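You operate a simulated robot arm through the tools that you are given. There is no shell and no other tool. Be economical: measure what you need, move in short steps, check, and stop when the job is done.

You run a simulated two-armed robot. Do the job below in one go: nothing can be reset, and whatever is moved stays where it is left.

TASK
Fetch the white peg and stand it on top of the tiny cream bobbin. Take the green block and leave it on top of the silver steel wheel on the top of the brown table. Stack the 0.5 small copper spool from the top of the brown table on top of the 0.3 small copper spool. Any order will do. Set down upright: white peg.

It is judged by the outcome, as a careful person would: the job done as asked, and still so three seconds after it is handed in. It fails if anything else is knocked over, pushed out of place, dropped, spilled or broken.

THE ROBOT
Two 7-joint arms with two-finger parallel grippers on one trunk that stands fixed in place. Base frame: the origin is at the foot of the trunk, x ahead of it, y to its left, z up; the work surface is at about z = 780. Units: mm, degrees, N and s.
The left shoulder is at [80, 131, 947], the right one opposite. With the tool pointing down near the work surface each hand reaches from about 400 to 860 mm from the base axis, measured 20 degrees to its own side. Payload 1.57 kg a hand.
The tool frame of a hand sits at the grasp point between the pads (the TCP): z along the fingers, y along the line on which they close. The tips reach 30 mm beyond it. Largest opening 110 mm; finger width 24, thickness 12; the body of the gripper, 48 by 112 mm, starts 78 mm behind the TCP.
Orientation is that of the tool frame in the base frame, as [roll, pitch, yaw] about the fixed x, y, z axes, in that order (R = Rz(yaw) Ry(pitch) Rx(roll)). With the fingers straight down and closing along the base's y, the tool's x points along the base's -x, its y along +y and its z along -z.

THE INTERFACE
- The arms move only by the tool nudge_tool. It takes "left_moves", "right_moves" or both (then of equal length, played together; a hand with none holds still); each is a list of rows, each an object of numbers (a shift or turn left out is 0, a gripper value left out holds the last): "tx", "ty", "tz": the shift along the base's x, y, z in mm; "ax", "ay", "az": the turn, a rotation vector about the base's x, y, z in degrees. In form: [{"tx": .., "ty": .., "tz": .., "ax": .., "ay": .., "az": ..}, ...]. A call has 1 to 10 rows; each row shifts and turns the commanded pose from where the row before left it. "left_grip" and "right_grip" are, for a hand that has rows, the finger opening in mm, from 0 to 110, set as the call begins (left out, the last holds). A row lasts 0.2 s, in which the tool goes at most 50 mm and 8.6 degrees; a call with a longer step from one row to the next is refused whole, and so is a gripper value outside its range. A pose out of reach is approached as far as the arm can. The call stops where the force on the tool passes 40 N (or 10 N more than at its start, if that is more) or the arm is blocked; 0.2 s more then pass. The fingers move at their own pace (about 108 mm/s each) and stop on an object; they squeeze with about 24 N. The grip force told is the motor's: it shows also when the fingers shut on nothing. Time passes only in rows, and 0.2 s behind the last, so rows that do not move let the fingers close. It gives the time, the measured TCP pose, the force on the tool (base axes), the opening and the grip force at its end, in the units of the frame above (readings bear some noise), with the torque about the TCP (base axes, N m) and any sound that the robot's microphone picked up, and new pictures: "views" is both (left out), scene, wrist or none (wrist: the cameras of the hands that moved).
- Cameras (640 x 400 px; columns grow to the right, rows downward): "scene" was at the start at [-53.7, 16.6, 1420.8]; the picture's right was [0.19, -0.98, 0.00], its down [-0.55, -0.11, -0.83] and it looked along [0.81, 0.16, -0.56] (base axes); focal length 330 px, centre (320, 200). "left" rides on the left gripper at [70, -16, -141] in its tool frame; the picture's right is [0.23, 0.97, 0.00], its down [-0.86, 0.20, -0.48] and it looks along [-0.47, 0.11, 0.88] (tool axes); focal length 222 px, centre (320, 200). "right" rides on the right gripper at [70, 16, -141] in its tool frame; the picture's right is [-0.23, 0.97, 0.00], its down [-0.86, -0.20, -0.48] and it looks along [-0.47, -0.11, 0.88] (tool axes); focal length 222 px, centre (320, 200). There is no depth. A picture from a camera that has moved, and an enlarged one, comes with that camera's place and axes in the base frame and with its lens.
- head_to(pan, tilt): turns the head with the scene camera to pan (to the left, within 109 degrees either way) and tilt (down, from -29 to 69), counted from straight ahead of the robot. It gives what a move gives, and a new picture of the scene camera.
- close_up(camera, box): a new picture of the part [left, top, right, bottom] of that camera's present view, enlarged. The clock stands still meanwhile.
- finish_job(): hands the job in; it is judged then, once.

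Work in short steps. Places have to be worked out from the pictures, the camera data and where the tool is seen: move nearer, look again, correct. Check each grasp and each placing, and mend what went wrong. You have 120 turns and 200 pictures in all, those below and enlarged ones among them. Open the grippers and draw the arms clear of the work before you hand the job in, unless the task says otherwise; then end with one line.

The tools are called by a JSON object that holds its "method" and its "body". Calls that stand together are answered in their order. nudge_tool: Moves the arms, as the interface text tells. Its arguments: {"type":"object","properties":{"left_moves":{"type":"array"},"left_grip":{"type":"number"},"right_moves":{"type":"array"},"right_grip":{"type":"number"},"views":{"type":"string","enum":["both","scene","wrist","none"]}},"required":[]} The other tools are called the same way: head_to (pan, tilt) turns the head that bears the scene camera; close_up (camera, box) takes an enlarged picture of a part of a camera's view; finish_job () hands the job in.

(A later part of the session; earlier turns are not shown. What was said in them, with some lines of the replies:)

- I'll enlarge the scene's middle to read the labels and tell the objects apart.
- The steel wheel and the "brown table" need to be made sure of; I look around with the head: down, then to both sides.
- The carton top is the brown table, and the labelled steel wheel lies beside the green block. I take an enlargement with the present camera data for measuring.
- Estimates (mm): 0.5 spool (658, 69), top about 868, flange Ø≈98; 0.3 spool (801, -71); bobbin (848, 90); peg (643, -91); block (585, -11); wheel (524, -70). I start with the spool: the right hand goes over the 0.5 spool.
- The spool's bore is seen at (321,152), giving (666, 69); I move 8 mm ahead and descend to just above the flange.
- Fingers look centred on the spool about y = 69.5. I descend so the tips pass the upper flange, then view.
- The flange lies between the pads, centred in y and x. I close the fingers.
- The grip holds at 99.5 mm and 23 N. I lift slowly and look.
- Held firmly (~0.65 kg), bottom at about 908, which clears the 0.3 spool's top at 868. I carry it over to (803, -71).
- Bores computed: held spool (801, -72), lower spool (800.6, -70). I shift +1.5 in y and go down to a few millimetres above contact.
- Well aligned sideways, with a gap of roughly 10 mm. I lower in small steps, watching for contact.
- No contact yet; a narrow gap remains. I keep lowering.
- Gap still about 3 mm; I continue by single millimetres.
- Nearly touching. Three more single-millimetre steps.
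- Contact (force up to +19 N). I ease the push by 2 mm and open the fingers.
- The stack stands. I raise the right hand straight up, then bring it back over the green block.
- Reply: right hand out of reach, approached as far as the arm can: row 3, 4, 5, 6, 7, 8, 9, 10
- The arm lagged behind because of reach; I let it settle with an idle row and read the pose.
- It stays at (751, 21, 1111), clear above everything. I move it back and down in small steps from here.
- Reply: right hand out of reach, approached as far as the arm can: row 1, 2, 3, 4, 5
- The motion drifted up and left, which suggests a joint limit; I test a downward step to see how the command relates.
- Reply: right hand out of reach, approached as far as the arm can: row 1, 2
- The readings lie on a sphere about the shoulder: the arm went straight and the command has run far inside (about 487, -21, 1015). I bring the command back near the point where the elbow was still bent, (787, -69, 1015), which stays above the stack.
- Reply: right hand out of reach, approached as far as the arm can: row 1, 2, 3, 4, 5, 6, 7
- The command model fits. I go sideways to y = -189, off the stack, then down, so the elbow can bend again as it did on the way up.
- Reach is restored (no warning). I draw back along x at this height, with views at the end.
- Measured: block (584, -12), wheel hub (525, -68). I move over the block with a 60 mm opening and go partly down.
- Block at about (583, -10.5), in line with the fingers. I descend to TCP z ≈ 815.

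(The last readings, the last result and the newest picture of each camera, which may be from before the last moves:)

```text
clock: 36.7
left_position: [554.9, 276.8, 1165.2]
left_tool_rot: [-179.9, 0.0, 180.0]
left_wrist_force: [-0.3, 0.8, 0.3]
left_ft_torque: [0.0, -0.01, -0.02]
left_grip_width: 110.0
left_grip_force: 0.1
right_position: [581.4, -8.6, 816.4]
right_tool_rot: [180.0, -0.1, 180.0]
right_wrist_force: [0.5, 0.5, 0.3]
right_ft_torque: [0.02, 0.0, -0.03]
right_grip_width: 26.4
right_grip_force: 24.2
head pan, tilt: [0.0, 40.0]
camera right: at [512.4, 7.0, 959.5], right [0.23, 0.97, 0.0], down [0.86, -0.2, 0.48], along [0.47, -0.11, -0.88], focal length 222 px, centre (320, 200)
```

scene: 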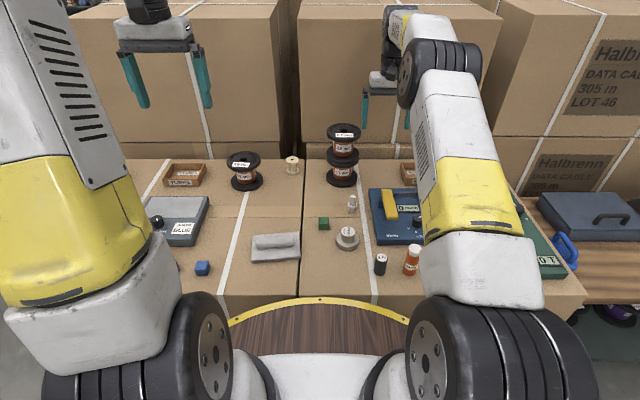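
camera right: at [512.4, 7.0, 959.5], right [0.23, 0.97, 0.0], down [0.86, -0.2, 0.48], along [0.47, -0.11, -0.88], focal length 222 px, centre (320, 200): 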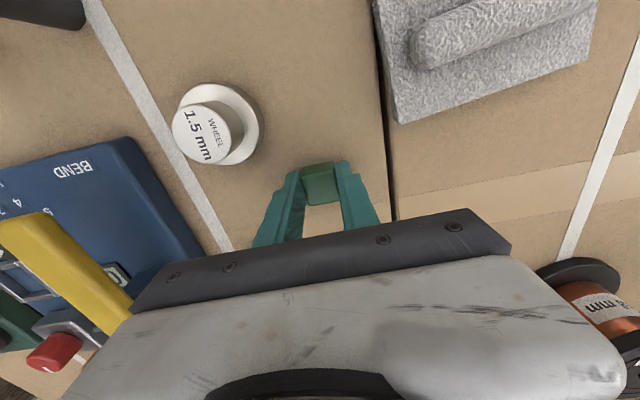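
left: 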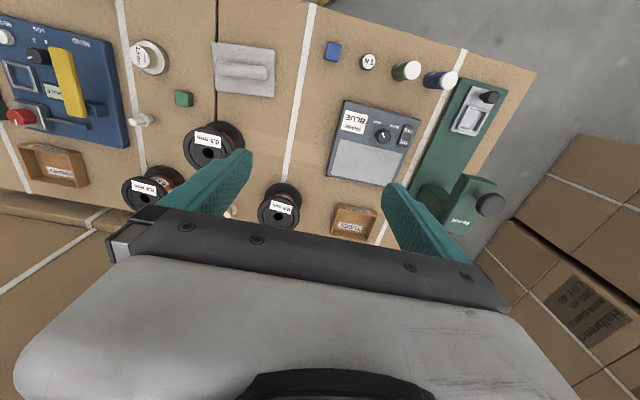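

Block gripped (26.4 mm, 24 N). I lift, then carry it over the hub at (524.5, -68).

{"method": "nudge_tool", "body": {"right_moves": [{"tz": 10}, {"tz": 25}, {"tz": 30}, {"tz": 20}, {"tx": -20, "ty": -20}, {"tx": -20, "ty": -20}, {"tx": -19.5, "ty": -19}, {}], "views": "wrist"}}

{"method": "close_up", "body": {"camera": "scene", "box": [290, 180, 400, 270]}}

```text
clock: 38.5
left_position: [553.8, 278.0, 1165.4]
left_tool_rot: [180.0, 0.0, 180.0]
left_wrist_force: [-0.1, -0.8, 0.4]
left_ft_torque: [-0.01, 0.02, -0.01]
left_grip_width: 110.2
left_grip_force: 0.0
right_position: [523.6, -67.8, 902.5]
right_tool_rot: [180.0, 0.0, -180.0]
right_wrist_force: [-0.6, 1.0, 0.4]
right_ft_torque: [-0.02, -0.02, -0.01]
right_grip_width: 26.9
right_grip_force: 23.9
head pan, tilt: [0.0, 40.0]
camera right: at [454.2, -50.9, 1044.8], right [0.23, 0.97, 0.0], down [0.86, -0.2, 0.48], along [0.47, -0.11, -0.88], focal length 222 px, centre (320, 200)
```

right: 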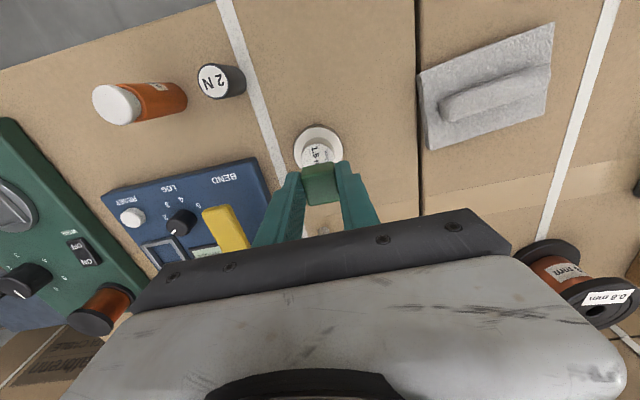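

```text
4.44 times, centred on (345, 225) of scene
camera zoom: at [-55.6, -0.6, 1411.6], right [0.0, -1.0, 0.0], down [-0.64, 0.0, -0.77], along [0.77, 0.0, -0.64], focal length 1469 px, centre (209, 89)
```

zoom: 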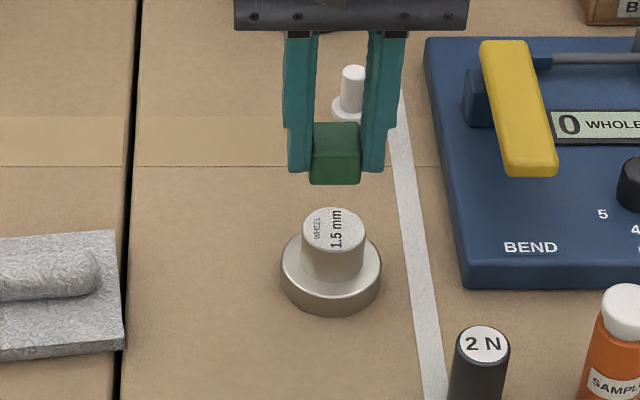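

Both cameras agree on a hub top at z ≈ 820, centre (524, -70.5); the block hangs at (524.5, -68). I shift -2.5 in y and lower to just above the hub.

{"method": "nudge_tool", "body": {"right_moves": [{"ty": -2.5, "tz": -12}, {"tz": -12}, {"tz": -10}, {"tz": -5}, {}], "views": "none"}}

{"method": "close_up", "body": {"camera": "scene", "box": [310, 200, 380, 260]}}

{"method": "close_up", "body": {"camera": "right", "box": [260, 110, 390, 230]}}

```text
clock: 39.7
left_position: [553.7, 278.1, 1164.2]
left_tool_rot: [179.9, 0.0, 180.0]
left_wrist_force: [-1.3, -0.1, 0.8]
left_ft_torque: [0.0, 0.01, 0.02]
left_grip_width: 109.9
left_grip_force: 0.0
right_position: [522.2, -73.0, 863.7]
right_tool_rot: [180.0, 0.0, -180.0]
right_wrist_force: [-0.9, -0.3, -0.1]
right_ft_torque: [-0.03, 0.03, 0.01]
right_grip_width: 26.8
right_grip_force: 23.8
head pan, tilt: [0.0, 40.0]
```

```text
6.67 times, centred on (345, 230) of scene
camera zoom: at [-55.6, -0.7, 1411.6], right [0.0, -1.0, 0.0], down [-0.64, 0.0, -0.77], along [0.77, 0.0, -0.64], focal length 2203 px, centre (153, 0)
```

zoom: 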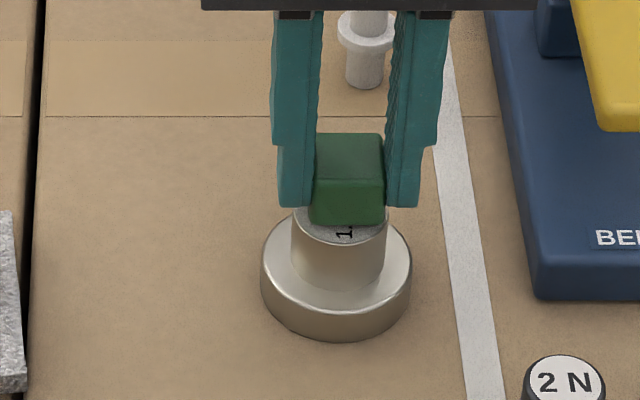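

```text
3.33 times, centred on (325, 170) of right
camera zoom: at [452.8, -54.7, 1005.2], right [0.23, 0.97, 0.0], down [0.86, -0.2, 0.48], along [0.47, -0.11, -0.88], focal length 740 px, centre (303, 300)
```

zoom: 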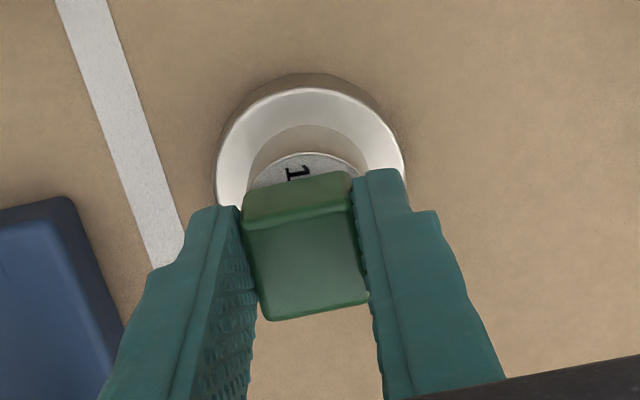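

Sideways the block sits about 3 mm too far to -y relative to the hub; depth matches. I shift +3 in y and lower gently to contact.

{"method": "nudge_tool", "body": {"right_moves": [{"ty": 3}, {"tz": -2}, {"tz": -2}, {"tz": -1.5}, {}], "views": "none"}}

{"method": "close_up", "body": {"camera": "scene", "box": [310, 200, 380, 260]}}

```text
clock: 40.9
left_position: [553.5, 276.6, 1165.3]
left_tool_rot: [-180.0, 0.1, 180.0]
left_wrist_force: [-0.7, -0.7, 0.3]
left_ft_torque: [0.02, 0.0, -0.01]
left_grip_width: 110.1
left_grip_force: 0.0
right_position: [522.5, -68.0, 858.8]
right_tool_rot: [180.0, 0.1, -180.0]
right_wrist_force: [-1.2, 0.6, 19.9]
right_ft_torque: [0.01, 0.02, 0.03]
right_grip_width: 26.7
right_grip_force: 23.9
head pan, tilt: [0.0, 40.0]
```

```text
6.67 times, centred on (345, 230) of scene
camera zoom: at [-56.2, -0.5, 1411.5], right [0.0, -1.0, 0.0], down [-0.64, 0.0, -0.77], along [0.77, 0.0, -0.64], focal length 2203 px, centre (153, 0)
```

zoom: 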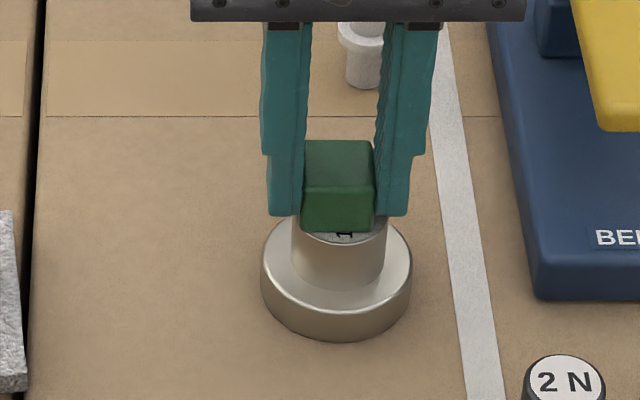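

Block rests centred on the hub (contact 20 N). I ease off 1.5 mm, open the fingers to 60, and rise.

{"method": "nudge_tool", "body": {"right_moves": [{"tz": 1.5}, {}], "views": "none"}}

{"method": "nudge_tool", "body": {"right_moves": [{}, {}, {}, {"tz": 15}, {"tz": 30}, {"tz": 40}, {"tz": 40}], "right_grip": 60, "views": "none"}}

{"method": "close_up", "body": {"camera": "scene", "box": [290, 180, 400, 270]}}

{"method": "close_up", "body": {"camera": "right", "box": [230, 80, 430, 230]}}

```text
clock: 41.5
left_position: [555.3, 277.9, 1165.6]
left_tool_rot: [-179.9, 0.0, 179.9]
left_wrist_force: [-0.6, -0.1, -0.5]
left_ft_torque: [0.01, 0.01, 0.0]
left_grip_width: 110.2
left_grip_force: 0.1
right_position: [520.7, -68.8, 859.2]
right_tool_rot: [-180.0, -0.2, 180.0]
right_wrist_force: [0.5, -0.2, 0.2]
right_ft_torque: [0.01, -0.01, -0.01]
right_grip_width: 26.7
right_grip_force: 24.1
head pan, tilt: [0.0, 40.0]
```

```text
clock: 43.1
left_position: [554.6, 277.7, 1166.4]
left_tool_rot: [180.0, 0.0, -180.0]
left_wrist_force: [0.1, -0.3, -0.2]
left_ft_torque: [0.02, 0.01, -0.03]
left_grip_width: 110.1
left_grip_force: 0.1
right_position: [521.1, -66.0, 982.9]
right_tool_rot: [-180.0, -0.1, -179.9]
right_wrist_force: [0.0, 0.1, 0.2]
right_ft_torque: [0.01, 0.01, 0.0]
right_grip_width: 59.9
right_grip_force: 0.0
head pan, tilt: [0.0, 40.0]
```

```text
4.44 times, centred on (345, 225) of scene
camera zoom: at [-55.3, -0.6, 1411.6], right [0.0, -1.0, 0.0], down [-0.64, 0.0, -0.77], along [0.77, 0.0, -0.64], focal length 1469 px, centre (209, 89)
```

zoom: 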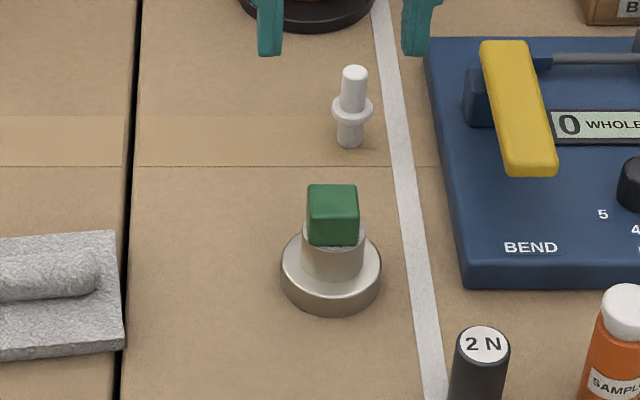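

```text
2.67 times, centred on (330, 155) of right
camera zoom: at [452.7, -49.6, 1125.0], right [0.23, 0.97, 0.0], down [0.86, -0.2, 0.48], along [0.47, -0.11, -0.88], focal length 592 px, centre (293, 320)
```

zoom: 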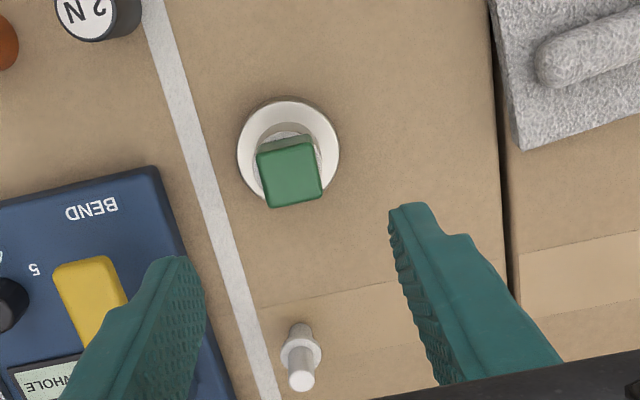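

Block placed well. Now the right hand withdraws to its side while the left hand tilts 20° (fingers forward) so that the far bobbin at (847, 89) stays within reach.

{"method": "nudge_tool", "body": {"right_moves": [{"ty": -35, "tz": 10}, {"ty": -35, "tz": 10}, {"ty": -35, "tz": 10}, {"ty": -35, "tz": 10}, {"ty": -35, "tz": 10}, {"ty": -35, "tz": 10}, {"ty": -35, "tz": 10}, {}], "left_moves": [{"ay": -7}, {"ay": -7}, {"ay": -6}, {"tx": 10, "ty": -20}, {"tx": 10, "ty": -30}, {"tx": 10, "ty": -40}, {"tx": 10, "ty": -40}, {}], "left_grip": 50, "right_grip": 110, "views": "scene"}}

```text
clock: 44.9
left_position: [592.8, 146.4, 1163.8]
left_tool_rot: [180.0, 20.0, 179.9]
left_wrist_force: [0.3, 0.2, 0.6]
left_ft_torque: [-0.01, -0.02, 0.03]
left_grip_width: 50.1
left_grip_force: 0.1
right_position: [522.0, -313.7, 1053.5]
right_tool_rot: [-180.0, 0.1, -180.0]
right_wrist_force: [-0.1, -0.7, 0.2]
right_ft_torque: [-0.02, -0.03, -0.02]
right_grip_width: 110.0
right_grip_force: 0.1
head pan, tilt: [0.0, 40.0]
```

scene: 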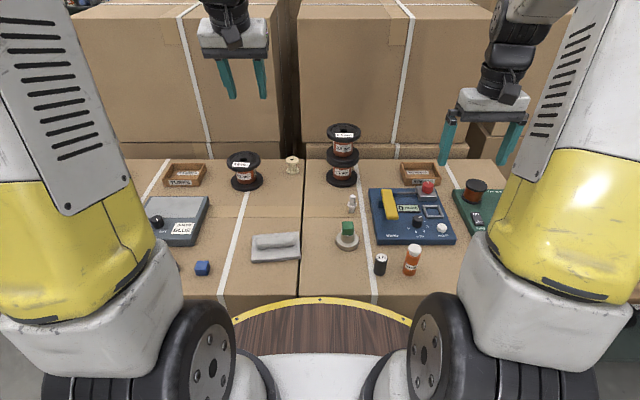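

Tilt is right (fingers forward). The left hand moves across to above the peg and comes down to z ≈ 930.

{"method": "nudge_tool", "body": {"left_moves": [{"tx": 10, "ty": -45}, {"tx": 10, "ty": -45}, {"tx": 10, "ty": -45}, {"tx": 7, "ty": -45}, {"tx": 7, "ty": -45, "tz": -30}, {"ty": -10, "tz": -45}, {"tz": -45}, {"tz": -45}, {"tz": -45}, {"tz": -24}], "views": "both"}}

{"method": "close_up", "body": {"camera": "scene", "box": [290, 150, 410, 240]}}

```text
refused: row 5 steps farther than a row can; nothing moved
```

```text
4.44 times, centred on (350, 195) of scene
camera zoom: at [-55.7, -0.8, 1411.6], right [0.0, -1.0, 0.0], down [-0.64, 0.0, -0.77], along [0.77, 0.0, -0.64], focal length 1469 px, centre (187, 222)
```

zoom: 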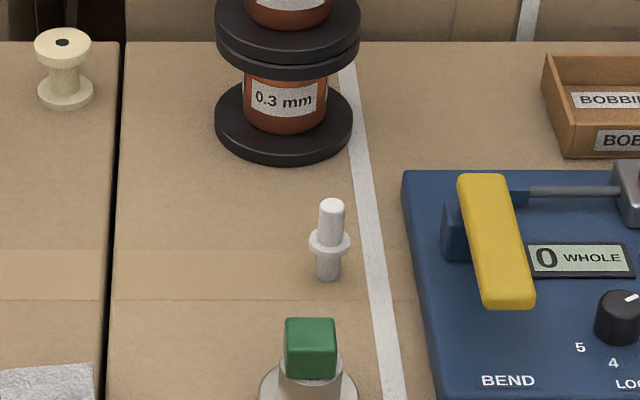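

One row was too long; I split it.

{"method": "nudge_tool", "body": {"left_moves": [{"tx": 10, "ty": -45}, {"tx": 10, "ty": -45}, {"tx": 10, "ty": -45}, {"tx": 7, "ty": -45}, {"tx": 7, "ty": -45}, {"ty": -10, "tz": -46}, {"tz": -48}, {"tz": -48}, {"tz": -48}, {"tz": -44}], "views": "both"}}

{"method": "close_up", "body": {"camera": "scene", "box": [290, 150, 410, 240]}}

```text
clock: 47.1
left_position: [638.2, -88.1, 930.7]
left_tool_rot: [-180.0, 20.0, 179.9]
left_wrist_force: [0.3, -0.4, 0.1]
left_ft_torque: [0.0, -0.02, -0.01]
left_grip_width: 50.1
left_grip_force: 0.0
right_position: [521.9, -313.8, 1053.3]
right_tool_rot: [179.9, 0.0, 179.9]
right_wrist_force: [0.7, 0.2, 0.4]
right_ft_torque: [-0.01, -0.03, 0.01]
right_grip_width: 110.0
right_grip_force: 0.1
head pan, tilt: [0.0, 40.0]
camera left: at [523.2, -104.8, 1040.4], right [-0.21, 0.97, -0.08], down [0.64, 0.2, 0.74], along [0.74, 0.11, -0.67], focal length 222 px, centre (320, 200)
```

scene: 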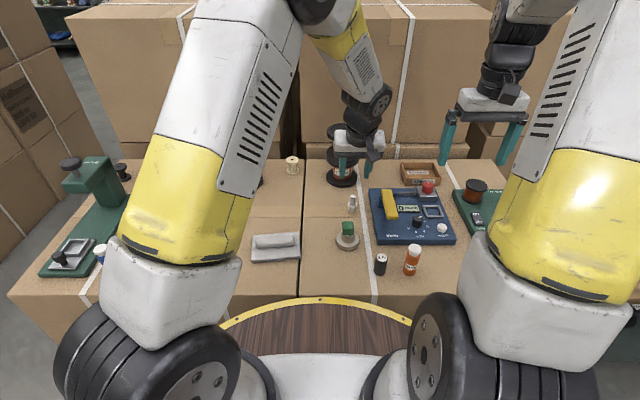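
left: 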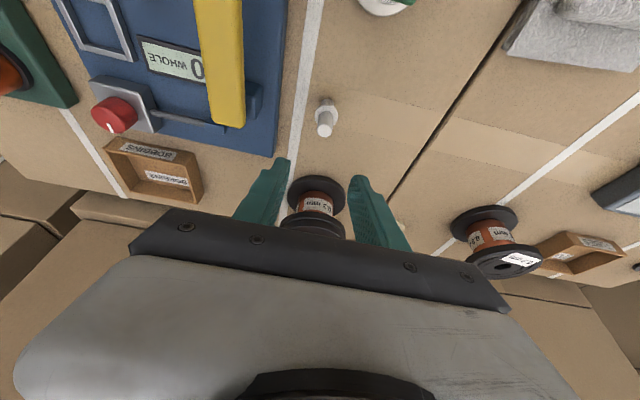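

```text
4.44 times, centred on (350, 195) of scene
camera zoom: at [-55.8, -0.7, 1411.5], right [0.0, -1.0, 0.0], down [-0.64, 0.0, -0.77], along [0.77, 0.0, -0.64], focal length 1469 px, centre (187, 222)
```

zoom: 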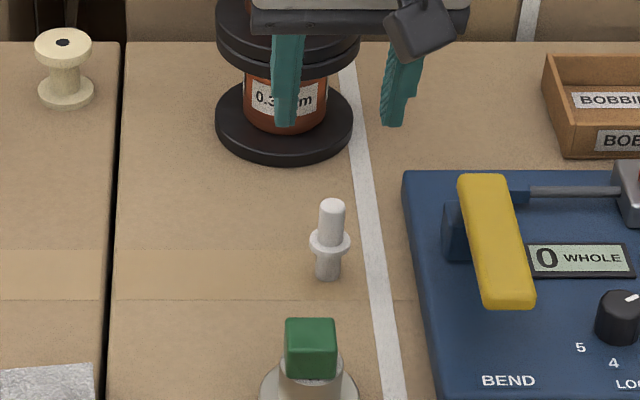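

Peg seen again at (643, -89.5). I go down to z ≈ 868 and check the centring.

{"method": "nudge_tool", "body": {"left_moves": [{"tz": -25, "tx": -2, "ty": -1}, {"tz": -25}, {"tz": -12}, {}], "views": "wrist"}}

{"method": "close_up", "body": {"camera": "scene", "box": [310, 160, 390, 220]}}

```text
clock: 48.1
left_position: [637.5, -88.1, 868.1]
left_tool_rot: [-180.0, 19.9, -179.9]
left_wrist_force: [-0.1, 0.2, -0.2]
left_ft_torque: [-0.01, 0.01, 0.0]
left_grip_width: 50.4
left_grip_force: 0.0
right_position: [522.4, -313.7, 1052.7]
right_tool_rot: [180.0, -0.1, -180.0]
right_wrist_force: [0.1, -0.8, -0.2]
right_ft_torque: [-0.03, -0.03, -0.03]
right_grip_width: 110.0
right_grip_force: 0.0
head pan, tilt: [0.0, 40.0]
camera left: at [522.1, -104.7, 978.3], right [-0.21, 0.97, -0.08], down [0.64, 0.2, 0.74], along [0.74, 0.11, -0.67], focal length 222 px, centre (320, 200)
```

left: 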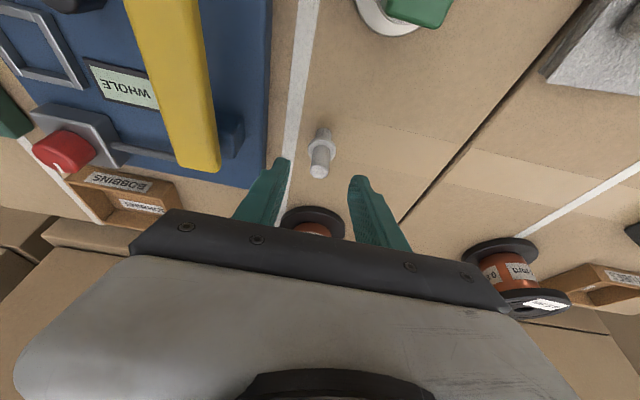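

```text
6.67 times, centred on (350, 190) of scene
camera zoom: at [-55.6, -0.8, 1411.6], right [0.0, -1.0, 0.0], down [-0.64, 0.0, -0.77], along [0.77, 0.0, -0.64], focal length 2203 px, centre (120, 267)
```

zoom: 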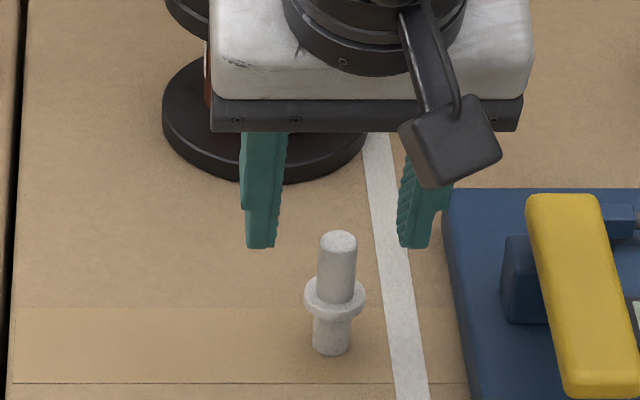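

Fingers straddle the peg evenly. I lower to z ≈ 848 (tips just above the collar) and then close.

{"method": "nudge_tool", "body": {"left_moves": [{"tz": -10, "tx": -1, "ty": -0.5}, {"tz": -6}, {"tz": -4}, {}], "views": "none"}}

{"method": "nudge_tool", "body": {"left_moves": [{}, {}, {}, {}], "left_grip": 5, "views": "wrist"}}

{"method": "close_up", "body": {"camera": "scene", "box": [310, 160, 390, 220]}}

```text
clock: 49.1
left_position: [635.6, -90.3, 849.4]
left_tool_rot: [-180.0, 20.0, 179.9]
left_wrist_force: [-0.2, 0.4, 0.8]
left_ft_torque: [0.04, -0.01, -0.01]
left_grip_width: 50.3
left_grip_force: 0.1
right_position: [522.3, -313.5, 1053.5]
right_tool_rot: [-180.0, 0.0, 180.0]
right_wrist_force: [-0.6, -0.6, 0.3]
right_ft_torque: [-0.01, 0.02, -0.01]
right_grip_width: 110.3
right_grip_force: 0.1
head pan, tilt: [0.0, 40.0]
```

```text
clock: 50.1
left_position: [636.5, -89.1, 849.8]
left_tool_rot: [-180.0, 19.9, -179.9]
left_wrist_force: [-0.3, 0.1, -0.3]
left_ft_torque: [-0.01, 0.0, 0.02]
left_grip_width: 13.9
left_grip_force: 24.2
right_position: [522.4, -313.3, 1052.6]
right_tool_rot: [180.0, 0.0, -180.0]
right_wrist_force: [-0.2, -0.3, 0.0]
right_ft_torque: [-0.02, -0.02, 0.05]
right_grip_width: 109.9
right_grip_force: 0.0
head pan, tilt: [0.0, 40.0]
camera left: at [520.3, -105.7, 959.4], right [-0.21, 0.97, -0.08], down [0.64, 0.2, 0.74], along [0.74, 0.11, -0.67], focal length 222 px, centre (320, 200)
```

left: 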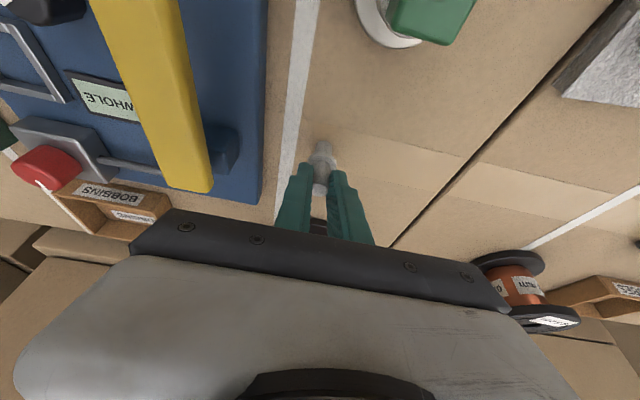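

```text
6.67 times, centred on (350, 190) of scene
camera zoom: at [-55.6, -0.8, 1411.6], right [0.0, -1.0, 0.0], down [-0.64, 0.0, -0.77], along [0.77, 0.0, -0.64], focal length 2203 px, centre (120, 267)
```

zoom: 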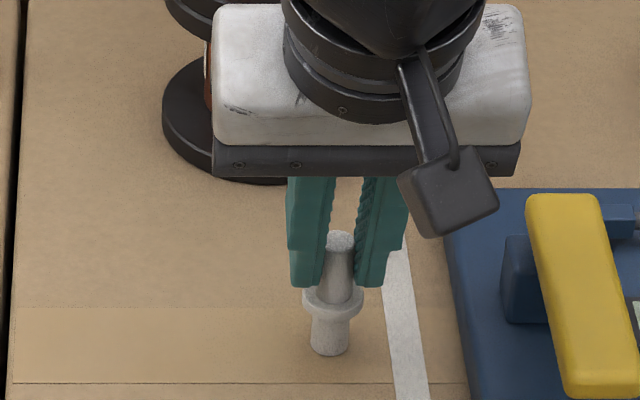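

Peg gripped (13.9 mm). I lift it, then move over in y before going forward.

{"method": "nudge_tool", "body": {"left_moves": [{"tz": 5}, {"tz": 15}, {"tz": 25}, {"tz": 30}, {"ty": 40}, {"ty": 45}, {"ty": 45}, {"ty": 48}, {}], "views": "wrist"}}

{"method": "close_up", "body": {"camera": "scene", "box": [240, 130, 340, 200]}}

```text
clock: 52.1
left_position: [633.5, 88.8, 924.1]
left_tool_rot: [180.0, 20.0, -180.0]
left_wrist_force: [-0.4, 0.6, -0.1]
left_ft_torque: [0.04, 0.01, 0.01]
left_grip_width: 14.0
left_grip_force: 23.8
right_position: [522.2, -312.3, 1053.5]
right_tool_rot: [-180.0, 0.1, -180.0]
right_wrist_force: [0.4, 0.8, -0.5]
right_ft_torque: [0.01, 0.01, -0.01]
right_grip_width: 109.8
right_grip_force: 0.3
head pan, tilt: [0.0, 40.0]
camera left: at [518.4, 72.7, 1033.9], right [-0.21, 0.97, -0.08], down [0.64, 0.2, 0.74], along [0.74, 0.11, -0.67], focal length 222 px, centre (320, 200)
```

left: 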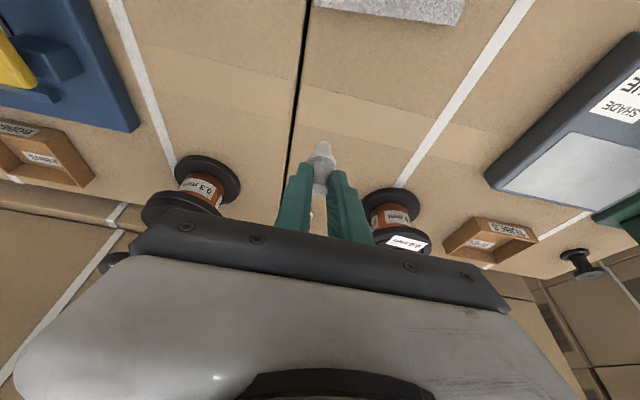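

```text
5.71 times, centred on (290, 165) of scene
camera zoom: at [-55.6, -0.8, 1411.6], right [0.0, -1.0, 0.0], down [-0.64, 0.0, -0.77], along [0.77, 0.0, -0.64], focal length 1888 px, centre (491, 400)
```

zoom: 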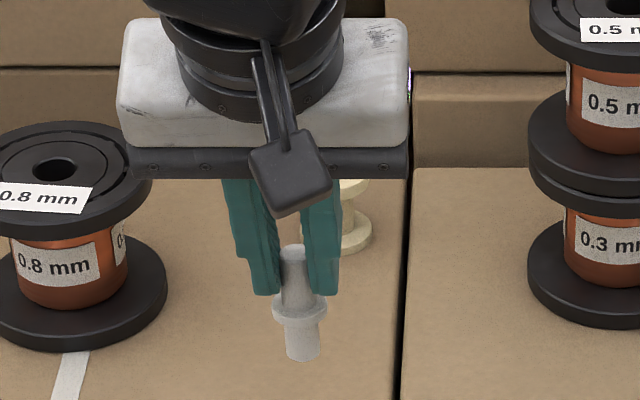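

Peg hangs upright at about (642, 89). I go forward to just above the bobbin at (848, 90).

{"method": "nudge_tool", "body": {"left_moves": [{"tx": 30}, {"tx": 35}, {"tx": 35}, {"tx": 35}, {"tx": 35}, {"tx": 25}, {"tx": 10, "ty": 0.5}, {}], "views": "wrist"}}

{"method": "close_up", "body": {"camera": "scene", "box": [250, 110, 340, 180]}}

```text
clock: 53.9
left_position: [841.1, 88.8, 924.1]
left_tool_rot: [-180.0, 20.0, 180.0]
left_wrist_force: [0.7, -1.0, 0.5]
left_ft_torque: [-0.01, 0.01, 0.04]
left_grip_width: 13.9
left_grip_force: 24.0
right_position: [521.2, -314.2, 1053.6]
right_tool_rot: [180.0, 0.1, 180.0]
right_wrist_force: [-0.4, 0.1, -0.6]
right_ft_torque: [-0.03, 0.01, 0.01]
right_grip_width: 109.9
right_grip_force: 0.1
head pan, tilt: [0.0, 40.0]
camera left: at [725.2, 73.4, 1034.1], right [-0.21, 0.97, -0.08], down [0.64, 0.2, 0.74], along [0.74, 0.11, -0.67], focal length 222 px, centre (320, 200)
```

left: 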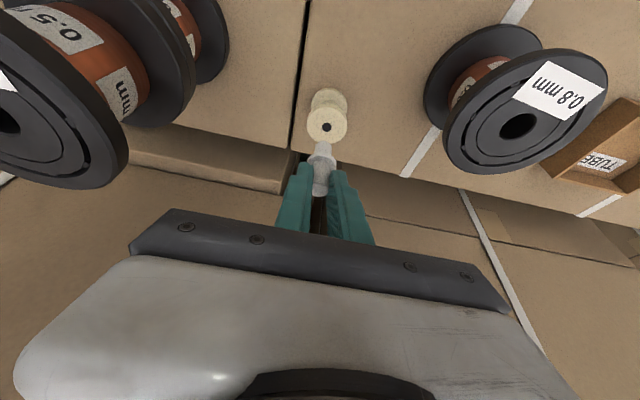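

```text
5.71 times, centred on (295, 145) of scene
camera zoom: at [-55.6, -0.7, 1411.6], right [0.0, -1.0, 0.0], down [-0.64, 0.0, -0.77], along [0.77, 0.0, -0.64], focal length 1888 px, centre (463, 514)
```

zoom: 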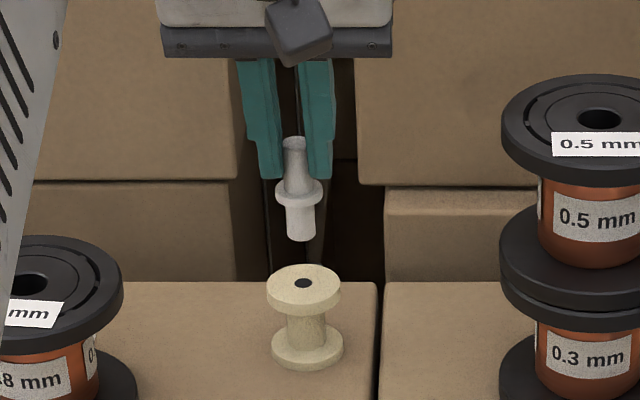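

Peg base ≈ (848.5, 89.3) and bobbin top ≈ (847.5, 90): aligned within a millimetre or so. I lower to near contact.

{"method": "nudge_tool", "body": {"left_moves": [{"tz": -8, "tx": -1, "ty": 0.5}, {"tz": -8}, {"tz": -6}, {}], "views": "none"}}

{"method": "close_up", "body": {"camera": "scene", "box": [270, 120, 320, 180]}}

{"method": "close_up", "body": {"camera": "left", "box": [260, 70, 390, 220]}}

```text
clock: 54.9
left_position: [839.6, 89.5, 902.5]
left_tool_rot: [-180.0, 20.0, 180.0]
left_wrist_force: [-0.2, -0.4, 0.2]
left_ft_torque: [-0.04, 0.01, 0.02]
left_grip_width: 14.0
left_grip_force: 24.4
right_position: [522.6, -313.8, 1053.1]
right_tool_rot: [-180.0, -0.1, -180.0]
right_wrist_force: [-0.1, -0.2, -0.3]
right_ft_torque: [0.06, 0.03, 0.04]
right_grip_width: 110.2
right_grip_force: 0.0
head pan, tilt: [0.0, 40.0]
```

```text
6.67 times, centred on (295, 150) of scene
camera zoom: at [-55.5, -0.7, 1411.6], right [0.0, -1.0, 0.0], down [-0.64, 0.0, -0.77], along [0.77, 0.0, -0.64], focal length 2203 px, centre (487, 533)
```

zoom: 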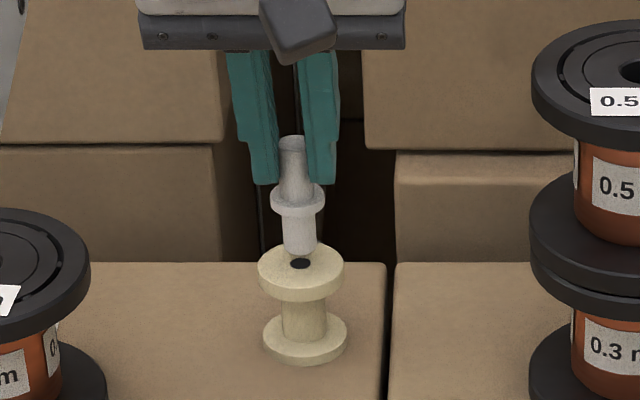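

```text
2.67 times, centred on (325, 145) of left
camera zoom: at [723.9, 73.6, 1012.2], right [-0.21, 0.97, -0.08], down [0.64, 0.2, 0.74], along [0.74, 0.11, -0.67], focal length 592 px, centre (307, 347)
```

zoom: 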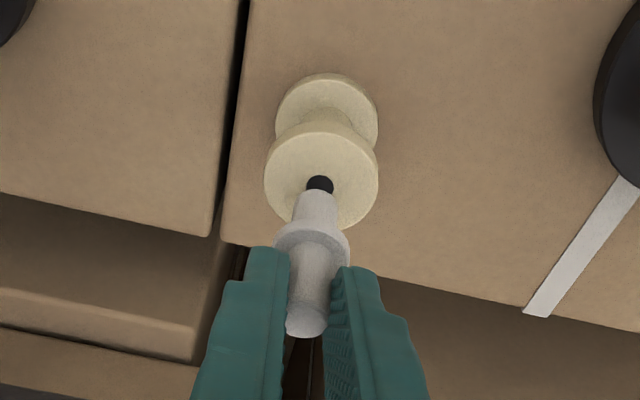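

Both views show the peg heading for the bobbin's middle with a gap of ~8 mm. I lower in small steps.

{"method": "nudge_tool", "body": {"left_moves": [{"tz": -3}, {"tz": -2}, {"tz": -1}, {}], "views": "none"}}

{"method": "close_up", "body": {"camera": "scene", "box": [270, 120, 320, 180]}}

{"method": "close_up", "body": {"camera": "left", "box": [260, 70, 390, 220]}}

```text
clock: 55.9
left_position: [837.5, 90.1, 896.7]
left_tool_rot: [-179.9, 19.9, 179.9]
left_wrist_force: [0.4, -0.6, 1.0]
left_ft_torque: [-0.01, 0.02, 0.0]
left_grip_width: 14.1
left_grip_force: 24.2
right_position: [523.5, -312.1, 1053.9]
right_tool_rot: [179.9, 0.0, -180.0]
right_wrist_force: [0.1, -0.6, -0.1]
right_ft_torque: [-0.02, -0.01, 0.02]
right_grip_width: 110.1
right_grip_force: 0.0
head pan, tilt: [0.0, 40.0]
```

```text
6.67 times, centred on (295, 150) of scene
camera zoom: at [-55.5, -0.7, 1411.6], right [0.0, -1.0, 0.0], down [-0.64, 0.0, -0.77], along [0.77, 0.0, -0.64], focal length 2203 px, centre (487, 533)
```

zoom: 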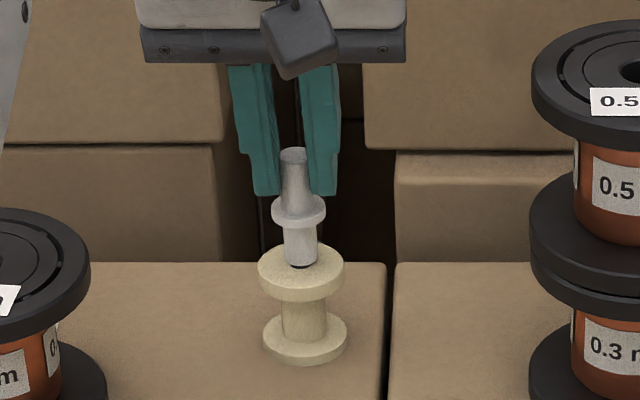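

```text
2.67 times, centred on (325, 145) of left
camera zoom: at [723.6, 73.4, 1006.1], right [-0.21, 0.97, -0.08], down [0.64, 0.2, 0.74], along [0.74, 0.11, -0.67], focal length 592 px, centre (307, 347)
```

zoom: 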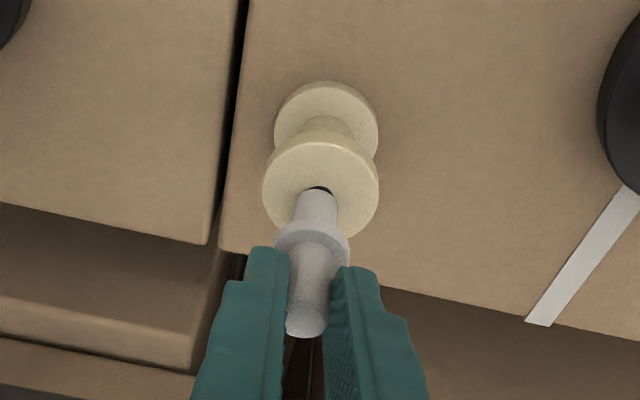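

Nearly there; centred over the hole in both views. A few more single-millimetre steps to contact.

{"method": "nudge_tool", "body": {"left_moves": [{"tz": -1}, {"tz": -1}, {"tz": -1}, {}], "views": "none"}}

{"method": "close_up", "body": {"camera": "scene", "box": [270, 120, 320, 180]}}

```text
clock: 56.9
left_position: [839.3, 89.3, 894.3]
left_tool_rot: [-179.9, 20.2, 180.0]
left_wrist_force: [-1.5, -1.3, 13.7]
left_ft_torque: [-0.03, -0.01, 0.0]
left_grip_width: 13.9
left_grip_force: 23.9
right_position: [521.7, -314.3, 1053.5]
right_tool_rot: [-179.9, -0.2, -180.0]
right_wrist_force: [-0.1, 0.1, -0.5]
right_ft_torque: [-0.01, -0.02, -0.01]
right_grip_width: 109.9
right_grip_force: 0.1
head pan, tilt: [0.0, 40.0]
```

```text
6.67 times, centred on (295, 150) of scene
camera zoom: at [-56.2, -0.8, 1411.5], right [0.0, -1.0, 0.0], down [-0.64, 0.0, -0.77], along [0.77, 0.0, -0.64], focal length 2203 px, centre (487, 533)
```

zoom: 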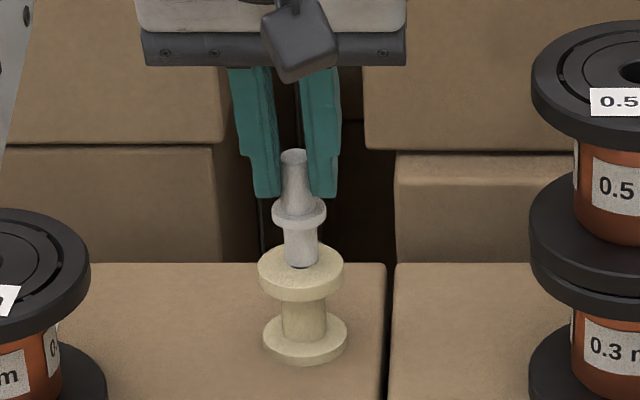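

Contact at 14 N. I ease 1 mm, open to 50, and check before withdrawing.

{"method": "nudge_tool", "body": {"left_moves": [{"tz": 1}, {}], "views": "none"}}

{"method": "nudge_tool", "body": {"left_moves": [{}, {}, {}], "left_grip": 50, "views": "none"}}

{"method": "close_up", "body": {"camera": "scene", "box": [270, 120, 320, 180]}}

{"method": "close_up", "body": {"camera": "left", "box": [240, 60, 410, 230]}}

```text
clock: 57.5
left_position: [837.8, 89.2, 894.7]
left_tool_rot: [179.9, 20.0, 179.9]
left_wrist_force: [2.9, -1.2, 13.6]
left_ft_torque: [-0.07, -0.31, 0.0]
left_grip_width: 13.9
left_grip_force: 23.9
right_position: [522.4, -313.9, 1054.1]
right_tool_rot: [180.0, 0.0, -180.0]
right_wrist_force: [-0.8, 0.1, 0.5]
right_ft_torque: [0.0, 0.02, -0.01]
right_grip_width: 110.1
right_grip_force: 0.1
head pan, tilt: [0.0, 40.0]
```

```text
clock: 58.3
left_position: [837.3, 89.7, 893.8]
left_tool_rot: [-180.0, 20.0, 179.9]
left_wrist_force: [0.9, -0.2, -0.7]
left_ft_torque: [-0.02, -0.03, -0.02]
left_grip_width: 50.1
left_grip_force: 0.0
right_position: [522.8, -314.5, 1052.9]
right_tool_rot: [-179.9, 0.0, -180.0]
right_wrist_force: [-0.6, -0.3, 0.6]
right_ft_torque: [-0.01, 0.0, 0.01]
right_grip_width: 110.2
right_grip_force: 0.0
head pan, tilt: [0.0, 40.0]
```

```text
6.67 times, centred on (295, 150) of scene
camera zoom: at [-55.5, -0.7, 1411.6], right [0.0, -1.0, 0.0], down [-0.64, 0.0, -0.77], along [0.77, 0.0, -0.64], focal length 2203 px, centre (487, 533)
```

zoom: 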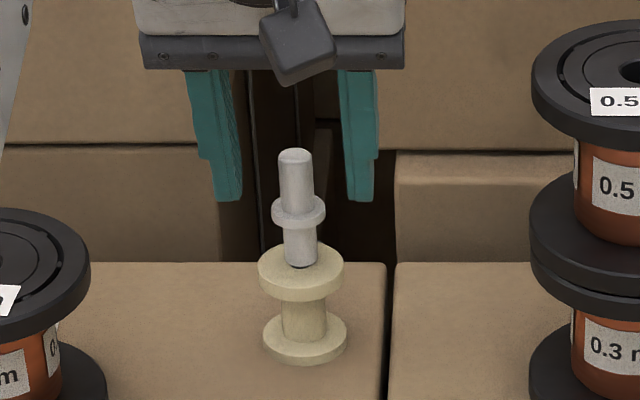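

```text
2.35 times, centred on (325, 145) of left
camera zoom: at [723.4, 74.0, 1003.4], right [-0.21, 0.97, -0.08], down [0.64, 0.2, 0.74], along [0.74, 0.11, -0.67], focal length 523 px, centre (308, 329)
```

zoom: 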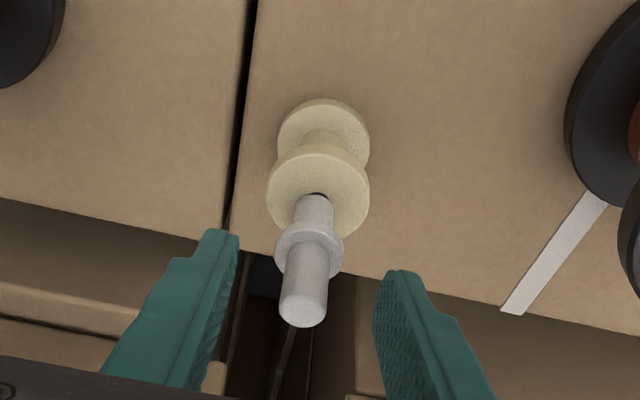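

The peg stands upright on the bobbin. I draw the left hand back and up, clear of everything.

{"method": "nudge_tool", "body": {"left_moves": [{"tx": -6, "tz": 8}, {"tx": -15, "tz": 12}, {"tx": -25, "tz": 15}, {"tx": -40, "tz": 10}, {"tx": -40, "tz": 20}, {"tx": -45, "tz": 20}, {"tx": -40, "ty": 25}, {"ty": 45}, {"ty": 45}, {"ty": 45}], "left_grip": 50, "views": "scene"}}

{"method": "close_up", "body": {"camera": "scene", "box": [270, 110, 410, 260]}}

```text
clock: 60.5
left_position: [627.4, 250.5, 978.9]
left_tool_rot: [180.0, 20.0, 180.0]
left_wrist_force: [-0.2, -0.2, 0.7]
left_ft_torque: [0.01, 0.0, 0.02]
left_grip_width: 50.1
left_grip_force: 0.0
right_position: [522.1, -314.0, 1052.9]
right_tool_rot: [179.9, 0.0, 179.9]
right_wrist_force: [-0.1, -0.2, 0.1]
right_ft_torque: [0.09, 0.02, 0.0]
right_grip_width: 110.1
right_grip_force: 0.0
head pan, tilt: [0.0, 40.0]
```

scene: 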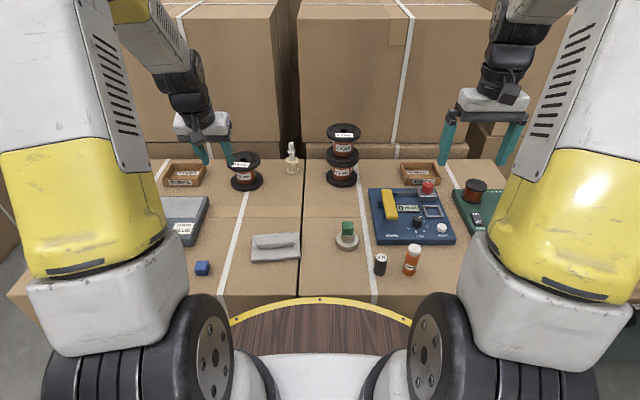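

```text
2.67 times, centred on (340, 185) of scene
camera zoom: at [-55.6, -1.2, 1411.6], right [0.0, -1.0, 0.0], down [-0.64, 0.0, -0.77], along [0.77, 0.0, -0.64], focal length 881 px, centre (267, 240)
```

zoom: 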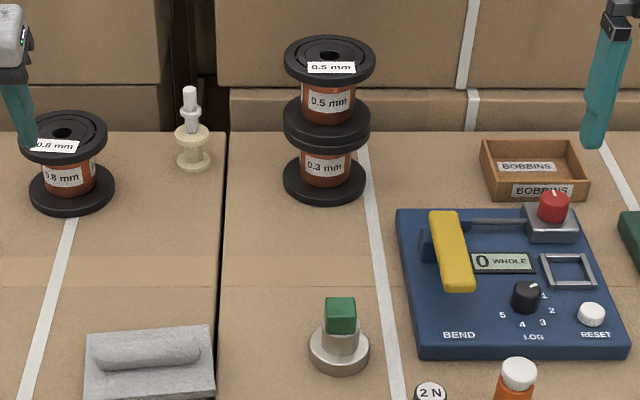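

All three placings stand. I lift the left hand a little farther, open it, and let things settle before handing in.

{"method": "nudge_tool", "body": {"left_moves": [{"tz": 30}, {"tz": 40}, {"tz": 40}, {"tx": -20, "tz": 30}, {}], "left_grip": 110, "views": "scene"}}

```text
clock: 61.7
left_position: [611.3, 249.9, 1117.2]
left_tool_rot: [180.0, 19.9, 180.0]
left_wrist_force: [0.5, 0.2, 0.2]
left_ft_torque: [0.02, -0.03, 0.01]
left_grip_width: 110.3
left_grip_force: 0.1
right_position: [522.4, -314.3, 1052.3]
right_tool_rot: [179.9, 0.0, 180.0]
right_wrist_force: [-0.2, -0.4, -0.2]
right_ft_torque: [0.01, 0.0, 0.0]
right_grip_width: 109.9
right_grip_force: 0.1
head pan, tilt: [0.0, 40.0]
```

scene: 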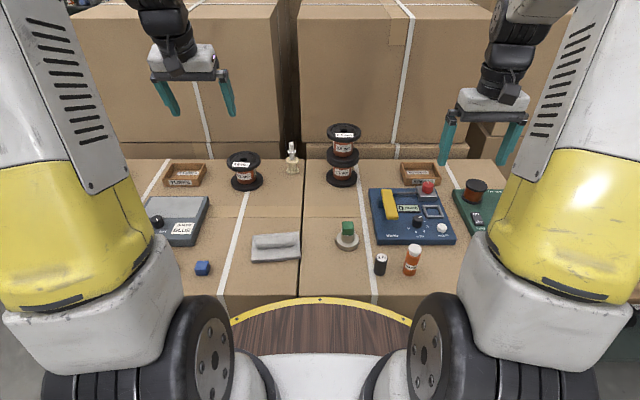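

Everything stands and both arms are clear with open grippers; I hand the job in.

{"method": "finish_job", "body": {}}

```text
The job is handed in.
```

The job is done and handed in: the white peg stands upright on the cream bobbin, the green block is on the steel wheel, and the 0.5 spool is stacked on the 0.3 spool; the last picture showed everything standing and nothing else disturbed.
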